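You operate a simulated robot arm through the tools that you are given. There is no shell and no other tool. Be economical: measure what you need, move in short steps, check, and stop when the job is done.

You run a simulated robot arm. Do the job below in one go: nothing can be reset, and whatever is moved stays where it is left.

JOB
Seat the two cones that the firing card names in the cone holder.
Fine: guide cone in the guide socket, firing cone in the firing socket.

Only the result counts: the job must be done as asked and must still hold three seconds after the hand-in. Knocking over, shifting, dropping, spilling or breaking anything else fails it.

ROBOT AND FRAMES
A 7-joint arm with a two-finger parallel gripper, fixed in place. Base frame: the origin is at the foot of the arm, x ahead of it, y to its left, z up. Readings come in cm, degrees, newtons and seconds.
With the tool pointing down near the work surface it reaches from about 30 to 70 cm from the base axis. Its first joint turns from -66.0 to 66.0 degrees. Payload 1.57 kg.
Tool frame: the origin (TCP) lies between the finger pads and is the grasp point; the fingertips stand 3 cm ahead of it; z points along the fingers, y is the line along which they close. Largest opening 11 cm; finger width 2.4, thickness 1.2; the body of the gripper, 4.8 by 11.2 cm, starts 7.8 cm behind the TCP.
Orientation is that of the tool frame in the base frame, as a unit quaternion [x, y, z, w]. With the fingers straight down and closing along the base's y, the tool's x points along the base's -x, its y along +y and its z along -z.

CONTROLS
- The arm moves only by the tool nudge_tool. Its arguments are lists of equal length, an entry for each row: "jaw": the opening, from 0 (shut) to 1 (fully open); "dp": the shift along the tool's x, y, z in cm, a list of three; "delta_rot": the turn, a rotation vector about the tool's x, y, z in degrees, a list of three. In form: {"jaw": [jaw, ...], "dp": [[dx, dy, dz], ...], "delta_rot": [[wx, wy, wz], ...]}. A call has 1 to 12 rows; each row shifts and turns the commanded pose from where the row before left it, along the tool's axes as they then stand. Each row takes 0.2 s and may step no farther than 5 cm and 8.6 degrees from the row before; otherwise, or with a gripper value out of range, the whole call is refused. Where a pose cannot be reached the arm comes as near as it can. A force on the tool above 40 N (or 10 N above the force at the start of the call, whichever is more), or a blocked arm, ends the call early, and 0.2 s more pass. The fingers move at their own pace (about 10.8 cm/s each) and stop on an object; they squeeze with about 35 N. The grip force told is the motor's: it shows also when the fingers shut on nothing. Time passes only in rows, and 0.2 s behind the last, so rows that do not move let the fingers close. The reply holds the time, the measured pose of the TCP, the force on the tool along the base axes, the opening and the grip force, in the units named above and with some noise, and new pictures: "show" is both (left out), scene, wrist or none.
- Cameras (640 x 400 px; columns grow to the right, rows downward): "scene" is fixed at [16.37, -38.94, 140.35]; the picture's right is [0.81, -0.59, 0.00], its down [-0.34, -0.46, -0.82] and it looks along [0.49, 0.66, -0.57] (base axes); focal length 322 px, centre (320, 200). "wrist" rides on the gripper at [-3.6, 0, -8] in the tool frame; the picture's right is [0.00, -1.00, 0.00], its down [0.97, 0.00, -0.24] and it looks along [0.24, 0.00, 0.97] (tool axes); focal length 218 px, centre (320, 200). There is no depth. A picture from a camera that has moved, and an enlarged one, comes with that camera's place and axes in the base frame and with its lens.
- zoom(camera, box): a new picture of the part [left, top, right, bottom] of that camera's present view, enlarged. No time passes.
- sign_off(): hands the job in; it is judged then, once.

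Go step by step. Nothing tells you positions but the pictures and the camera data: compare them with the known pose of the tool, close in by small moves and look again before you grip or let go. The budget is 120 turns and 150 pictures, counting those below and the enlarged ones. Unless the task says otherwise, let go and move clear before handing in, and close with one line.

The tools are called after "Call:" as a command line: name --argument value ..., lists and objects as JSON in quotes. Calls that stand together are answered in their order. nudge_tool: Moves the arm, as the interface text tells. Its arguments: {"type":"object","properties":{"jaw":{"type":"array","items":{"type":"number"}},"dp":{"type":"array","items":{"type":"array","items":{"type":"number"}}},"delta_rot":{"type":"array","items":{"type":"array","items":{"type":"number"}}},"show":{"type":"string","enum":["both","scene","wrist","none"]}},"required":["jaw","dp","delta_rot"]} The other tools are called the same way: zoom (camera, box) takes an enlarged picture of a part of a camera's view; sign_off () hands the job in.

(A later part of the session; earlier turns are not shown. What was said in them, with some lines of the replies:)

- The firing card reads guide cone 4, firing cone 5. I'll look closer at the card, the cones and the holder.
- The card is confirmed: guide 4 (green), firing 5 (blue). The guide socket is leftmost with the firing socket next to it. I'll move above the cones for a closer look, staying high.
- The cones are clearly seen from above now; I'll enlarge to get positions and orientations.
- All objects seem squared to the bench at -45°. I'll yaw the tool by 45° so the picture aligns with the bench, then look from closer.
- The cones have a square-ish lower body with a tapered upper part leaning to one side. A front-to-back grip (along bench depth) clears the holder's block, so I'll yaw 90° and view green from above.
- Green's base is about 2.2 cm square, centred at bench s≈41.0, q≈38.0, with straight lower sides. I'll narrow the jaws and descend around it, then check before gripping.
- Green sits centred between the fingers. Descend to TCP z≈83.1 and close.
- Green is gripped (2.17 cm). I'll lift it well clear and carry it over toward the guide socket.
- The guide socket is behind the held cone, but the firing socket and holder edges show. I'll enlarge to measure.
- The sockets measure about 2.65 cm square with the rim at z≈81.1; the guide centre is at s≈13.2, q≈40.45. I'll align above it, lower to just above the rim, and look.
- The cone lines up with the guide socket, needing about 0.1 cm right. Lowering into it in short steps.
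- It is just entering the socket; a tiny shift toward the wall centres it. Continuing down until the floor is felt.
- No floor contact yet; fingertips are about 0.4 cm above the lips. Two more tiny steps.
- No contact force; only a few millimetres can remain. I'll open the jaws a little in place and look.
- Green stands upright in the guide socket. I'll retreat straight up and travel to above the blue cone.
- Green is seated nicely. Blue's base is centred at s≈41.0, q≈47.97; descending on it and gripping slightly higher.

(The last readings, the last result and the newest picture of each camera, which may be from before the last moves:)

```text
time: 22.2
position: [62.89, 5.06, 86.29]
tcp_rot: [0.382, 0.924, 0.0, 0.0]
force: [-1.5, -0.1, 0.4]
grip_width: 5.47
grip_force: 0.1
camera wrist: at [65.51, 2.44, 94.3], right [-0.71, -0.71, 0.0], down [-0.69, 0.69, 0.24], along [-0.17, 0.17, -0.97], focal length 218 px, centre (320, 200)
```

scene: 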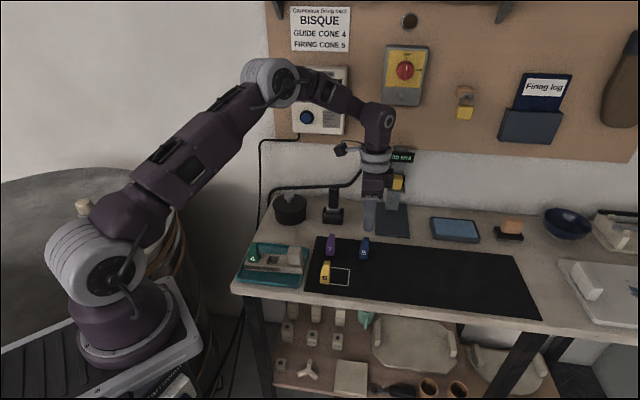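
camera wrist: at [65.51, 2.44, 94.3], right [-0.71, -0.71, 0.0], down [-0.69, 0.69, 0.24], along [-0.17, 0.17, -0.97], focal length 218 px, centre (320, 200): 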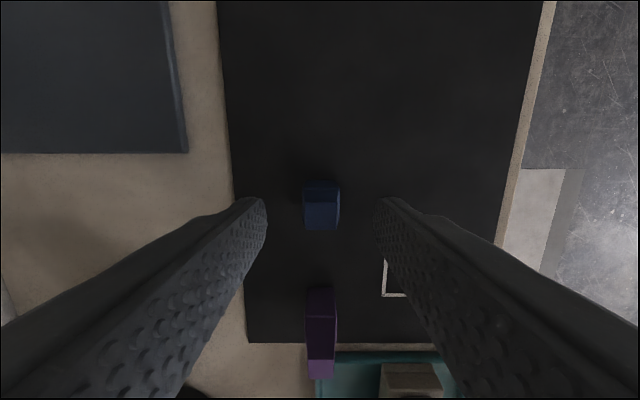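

Call:
nudge_tool --jaw '[0.5, 0.5, 0, 0, 0, 0]' --dp '[[0, 0, 2], [0, 0, 0.9], [0, 0, 0], [0, 0, 0], [0, 0, 0], [0, 0, 0]]' --delta_rot '[[0, 0, 0], [0, 0, 0], [0, 0, 0], [0, 0, 0], [0, 0, 0], [0, 0, 0]]' --show "wrist"

Call:
zoom --camera "wrist" --box '[240, 150, 400, 250]'

```text
time: 23.6
position: [62.92, 5.14, 83.4]
tcp_rot: [0.382, 0.924, 0.0, 0.0]
force: [0.6, 0.2, -0.7]
grip_width: 2.17
grip_force: 35.0
camera wrist: at [65.51, 2.46, 91.4], right [-0.71, -0.71, 0.0], down [-0.69, 0.69, 0.24], along [-0.17, 0.17, -0.97], focal length 218 px, centre (320, 200)
```

wrist: 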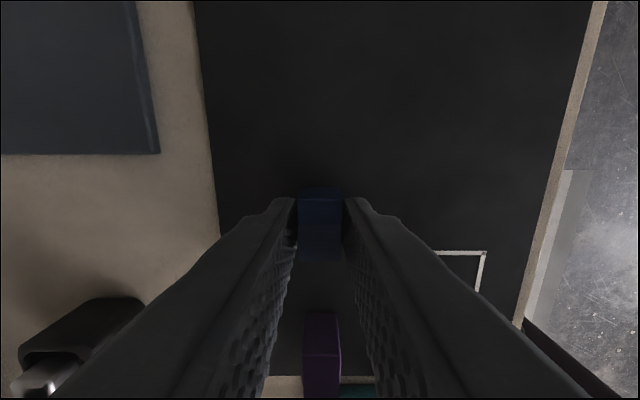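

```text
4.00 times, centred on (320, 200) of wrist
camera zoom: at [65.51, 2.46, 91.4], right [-0.71, -0.71, 0.0], down [-0.69, 0.69, 0.24], along [-0.17, 0.17, -0.97], focal length 873 px, centre (320, 200)
```

zoom: 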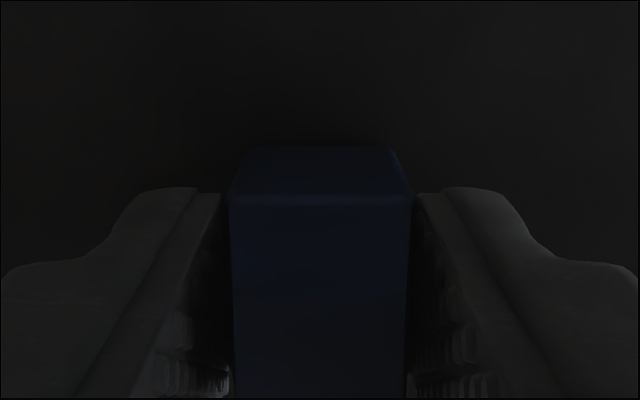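

Blue is gripped. Lifting high and carrying it over to the firing socket.

Call:
nudge_tool --jaw '[0, 0, 0, 0, 0, 0, 0, 0, 0, 0, 0]' --dp '[[0, 0, -1.5], [0, 0, -3.1], [0, 0, -4], [0, 0, -3], [4.6, -1.5, 0], [4.6, -1.5, 0], [4.6, -1.5, 0], [4.6, -1.5, 0], [4.5, -1.63, 0], [0, 0, 0], [0, 0, 0]]' --delta_rot '[[0, 0, 0], [0, 0, 0], [0, 0, 0], [0, 0, 0], [0, 0, 0], [0, 0, 0], [0, 0, 0], [0, 0, 0], [0, 0, 0], [0, 0, 0], [0, 0, 0]]'

Call:
zoom --camera "wrist" --box '[256, 120, 384, 220]'

```text
time: 26.0
position: [41.36, 15.98, 94.97]
tcp_rot: [0.383, 0.924, 0.0, 0.0]
force: [-0.1, -0.4, -0.3]
grip_width: 2.16
grip_force: 34.2
camera wrist: at [43.94, 13.27, 103.02], right [-0.71, -0.71, 0.0], down [-0.69, 0.69, 0.24], along [-0.17, 0.17, -0.97], focal length 218 px, centre (320, 200)
```

scene: 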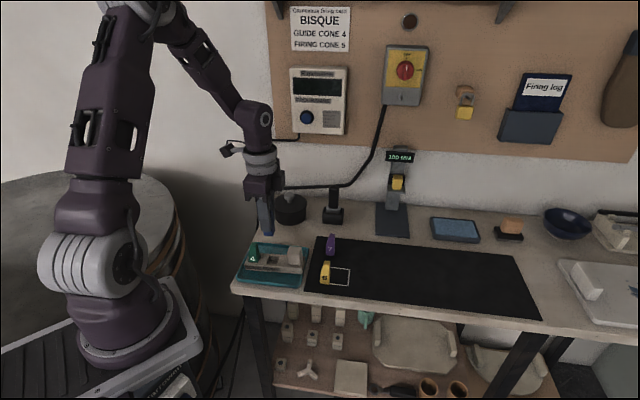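
wrist: 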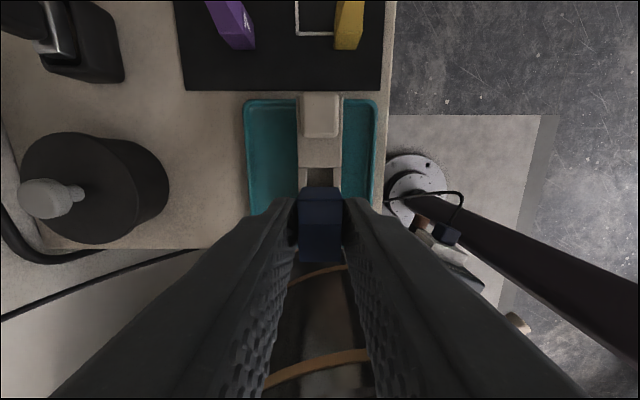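

```text
4.00 times, centred on (320, 170) of wrist
camera zoom: at [43.94, 13.27, 103.02], right [-0.71, -0.71, 0.0], down [-0.69, 0.69, 0.24], along [-0.17, 0.17, -0.97], focal length 873 px, centre (320, 320)
```

zoom: 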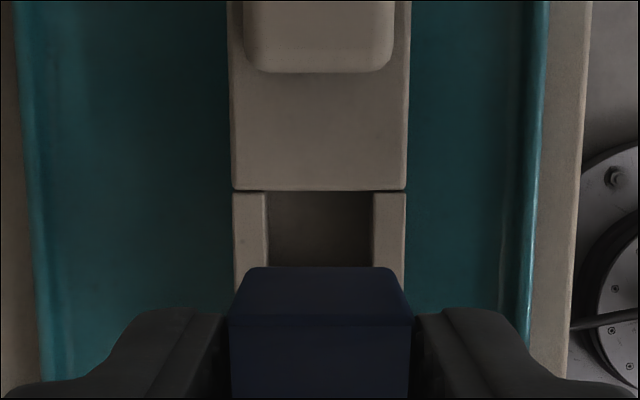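

Alignment with the firing socket looks right. Lowering to just above the rim and checking.

Call:
nudge_tool --jaw '[0, 0, 0, 0, 0]' --dp '[[0, 0, 3], [0, 0, 3], [0, 0, 1.2], [0, 0, 0.6], [0, 0, 0]]' --delta_rot '[[0, 0, 0], [0, 0, 0], [0, 0, 0], [0, 0, 0], [0, 0, 0]]' --show "wrist"

Call:
zoom --camera "wrist" --box '[256, 120, 384, 220]'

Call:
zoom --camera "scene" --box '[235, 225, 315, 285]'

```text
time: 27.2
position: [41.46, 15.81, 87.19]
tcp_rot: [0.382, 0.924, 0.0, 0.0]
force: [0.3, -1.3, 0.2]
grip_width: 2.17
grip_force: 35.1
camera wrist: at [43.96, 13.24, 95.2], right [-0.71, -0.71, 0.0], down [-0.69, 0.69, 0.24], along [-0.17, 0.17, -0.97], focal length 218 px, centre (320, 200)
```

wrist: 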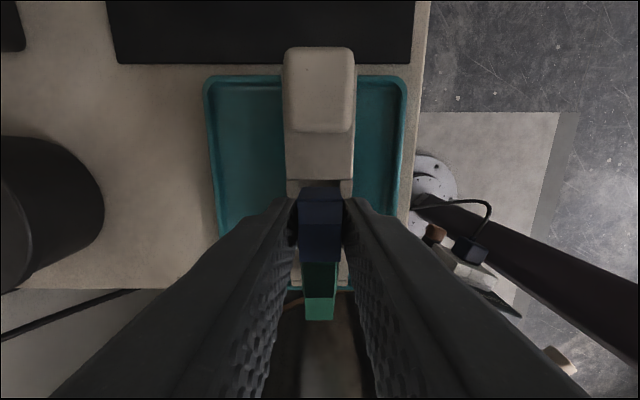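

```text
4.00 times, centred on (320, 170) of wrist
camera zoom: at [43.96, 13.24, 95.2], right [-0.71, -0.71, 0.0], down [-0.69, 0.69, 0.24], along [-0.17, 0.17, -0.97], focal length 873 px, centre (320, 320)
```

zoom: 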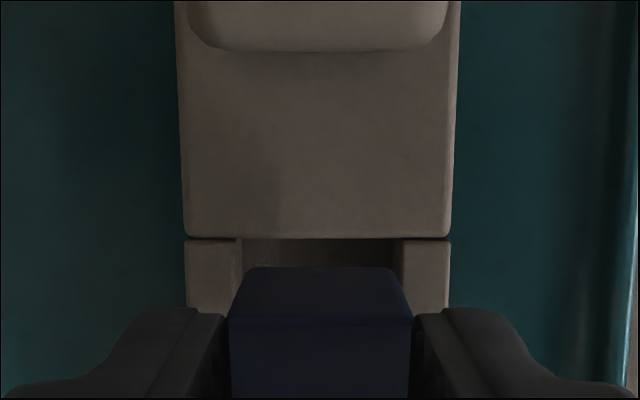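

```text
6.67 times, centred on (275, 255) of scene
camera zoom: at [16.37, -38.94, 140.35], right [0.81, -0.59, 0.0], down [-0.34, -0.46, -0.82], along [0.49, 0.66, -0.57], focal length 2149 px, centre (620, -167)
```

zoom: 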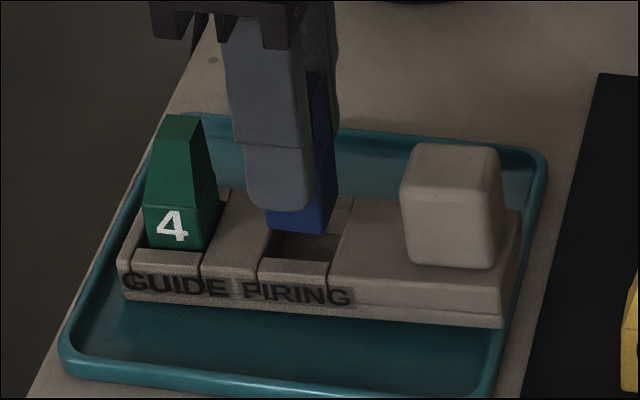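

Centred in both directions. Lowering in short steps.

Call:
nudge_tool --jaw '[0, 0, 0, 0, 0]' --dp '[[-0.04, 0, 0.5], [0, 0, 0.4], [0, 0, 0.4], [0, 0, 0.4], [0, 0, 0]]' --delta_rot '[[0, 0, 0], [0, 0, 0], [0, 0, 0], [0, 0, 0], [0, 0, 0]]' --show "wrist"

Call:
zoom --camera "wrist" --box '[256, 120, 384, 220]'

Call:
zoom --camera "scene" --box '[235, 225, 315, 285]'

```text
time: 28.4
position: [41.43, 15.84, 85.45]
tcp_rot: [0.382, 0.924, 0.0, 0.0]
force: [-0.6, -0.1, -0.1]
grip_width: 2.17
grip_force: 34.8
camera wrist: at [43.98, 13.21, 93.48], right [-0.71, -0.71, 0.0], down [-0.69, 0.69, 0.24], along [-0.17, 0.17, -0.97], focal length 218 px, centre (320, 200)
```

wrist: 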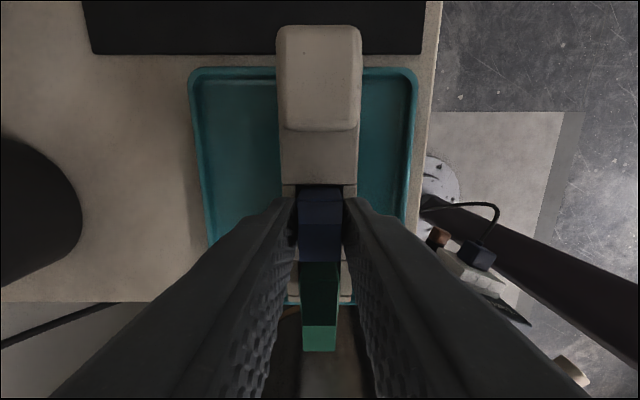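

```text
4.00 times, centred on (320, 170) of wrist
camera zoom: at [43.98, 13.21, 93.48], right [-0.71, -0.71, 0.0], down [-0.69, 0.69, 0.24], along [-0.17, 0.17, -0.97], focal length 873 px, centre (320, 320)
```

zoom: 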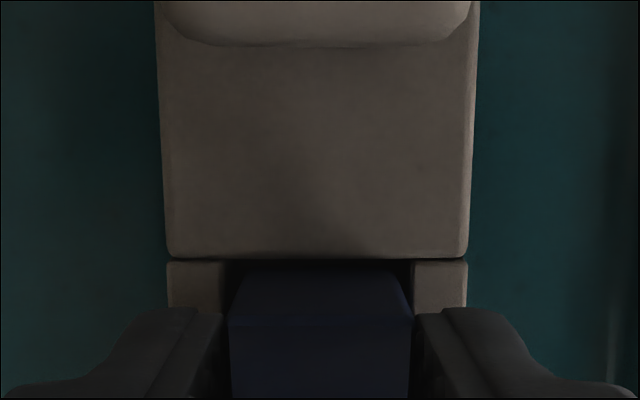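

```text
6.67 times, centred on (275, 255) of scene
camera zoom: at [16.37, -38.94, 140.35], right [0.81, -0.59, 0.0], down [-0.34, -0.46, -0.82], along [0.49, 0.66, -0.57], focal length 2149 px, centre (620, -167)
```

zoom: 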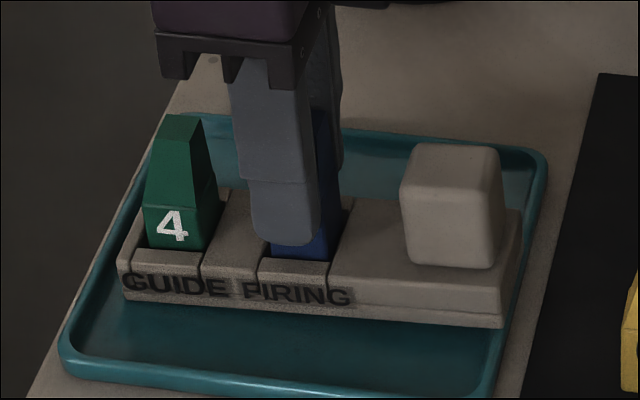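

Blue is entering the firing socket cleanly. Continuing toward the floor, watching the force.

Call:
nudge_tool --jaw '[0, 0, 0, 0, 0]' --dp '[[0, 0, 0.3], [0, 0, 0.3], [0, 0, 0.25], [0, 0, 0.15], [0, 0, 0]]' --delta_rot '[[0, 0, 0], [0, 0, 0], [0, 0, 0], [0, 0, 0], [0, 0, 0]]' --show "none"

```text
time: 29.6
position: [41.4, 15.92, 84.55]
tcp_rot: [0.383, 0.924, 0.0, 0.0]
force: [-2.5, -2.9, 29.2]
grip_width: 2.18
grip_force: 34.2
```

The floor is felt (29 N). I'll ease up slightly, release, and rise straight out.

Call:
nudge_tool --jaw '[0, 0.25, 0.36, 0.36]' --dp '[[0, 0, -0.12], [0, 0, 0], [0, 0, 0], [0, 0, 0]]' --delta_rot '[[0, 0, 0], [0, 0, 0], [0, 0, 0], [0, 0, 0]]' --show "wrist"

Call:
zoom --camera "wrist" --box '[240, 140, 400, 240]'

```text
time: 30.6
position: [41.35, 15.81, 84.54]
tcp_rot: [0.382, 0.924, 0.0, 0.0]
force: [-0.6, -0.9, -0.3]
grip_width: 3.99
grip_force: 0.0
camera wrist: at [43.97, 13.18, 92.59], right [-0.71, -0.71, 0.0], down [-0.69, 0.69, 0.24], along [-0.17, 0.17, -0.97], focal length 218 px, centre (320, 200)
```

wrist: 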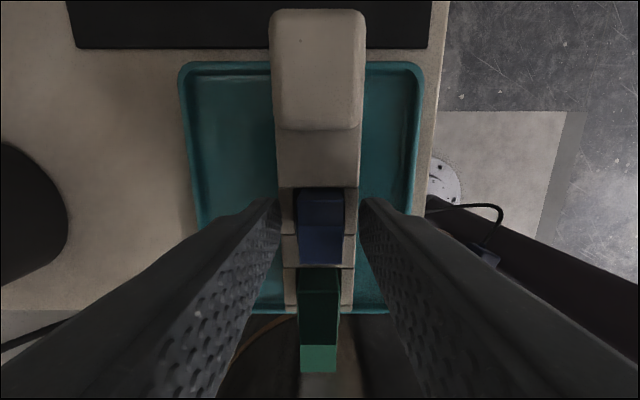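

```text
4.00 times, centred on (320, 190) of wrist
camera zoom: at [43.97, 13.18, 92.59], right [-0.71, -0.71, 0.0], down [-0.69, 0.69, 0.24], along [-0.17, 0.17, -0.97], focal length 873 px, centre (320, 240)
```

zoom: 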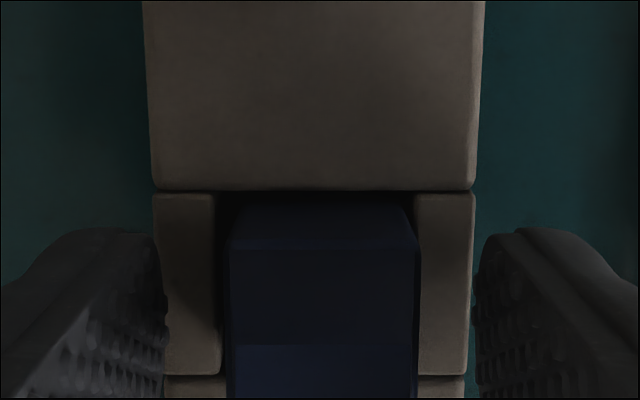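

Call:
nudge_tool --jaw '[0.36, 0.36, 0.36, 0.36, 0.36, 0.36]' --dp '[[0, 0, -2], [0, 0, -3.5], [0, 0, -4.5], [0, 0, -5], [-4, -1, -2], [0, 0, 0]]' --delta_rot '[[0, 0, 0], [0, 0, 0], [0, 0, 0], [0, 0, 0], [0, 0, 0], [0, 0, 0]]'

Call:
zoom --camera "scene" --box '[235, 225, 379, 305]'

Call:
zoom --camera "scene" --box '[235, 230, 299, 285]'

```text
time: 32.0
position: [43.4, 12.35, 101.59]
tcp_rot: [0.382, 0.924, 0.001, 0.0]
force: [0.4, -1.2, 1.1]
grip_width: 3.95
grip_force: 0.1
camera wrist: at [46.02, 9.64, 109.62], right [-0.71, -0.71, 0.0], down [-0.69, 0.69, 0.24], along [-0.17, 0.17, -0.97], focal length 218 px, centre (320, 200)
```

scene: 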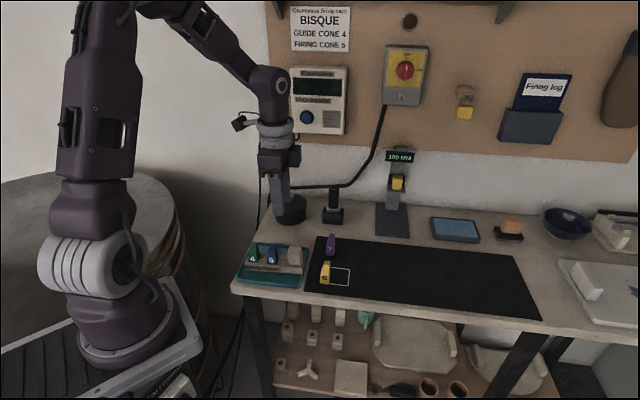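
wrist: 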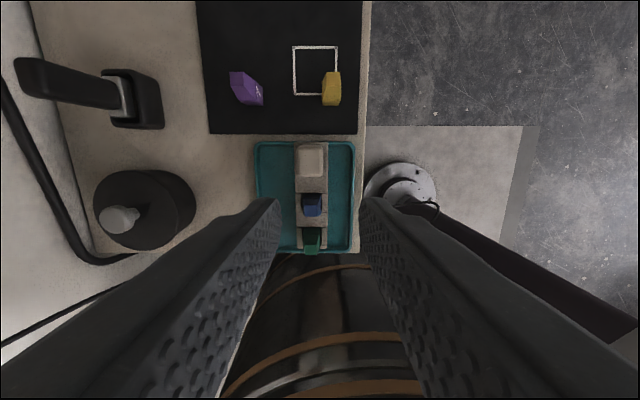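

```text
4.44 times, centred on (307, 265) of scene
camera zoom: at [16.37, -38.94, 140.35], right [0.81, -0.59, 0.0], down [-0.34, -0.46, -0.82], along [0.49, 0.66, -0.57], focal length 1433 px, centre (378, -89)
```

zoom: 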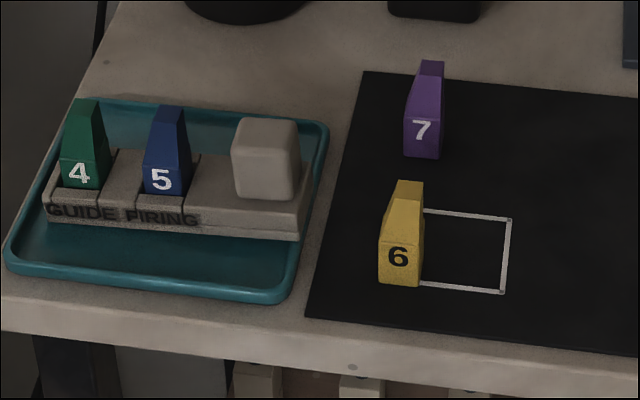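

```text
7.27 times, centred on (267, 258) of scene
camera zoom: at [16.37, -38.94, 140.35], right [0.81, -0.59, 0.0], down [-0.34, -0.46, -0.82], along [0.49, 0.66, -0.57], focal length 2344 px, centre (706, -218)
```

zoom: 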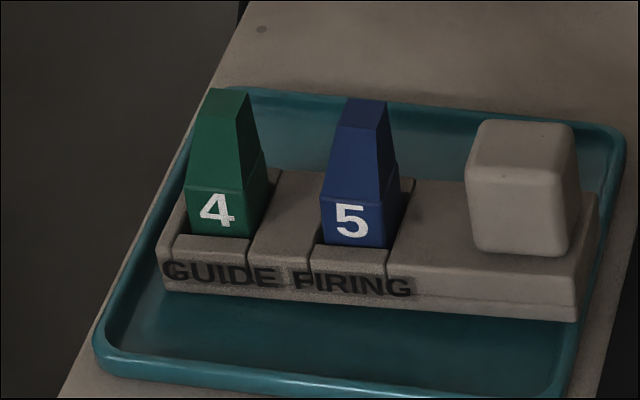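

Both cones sit upright at the same depth, the arm is clear, and nothing else has moved. Handing in.

Call:
sign_off

```text
The job is handed in.
```

As the firing card asks, cone 4 is in the guide socket and cone 5 is in the firing socket. Both were upright, with the arm clear, when I handed in.
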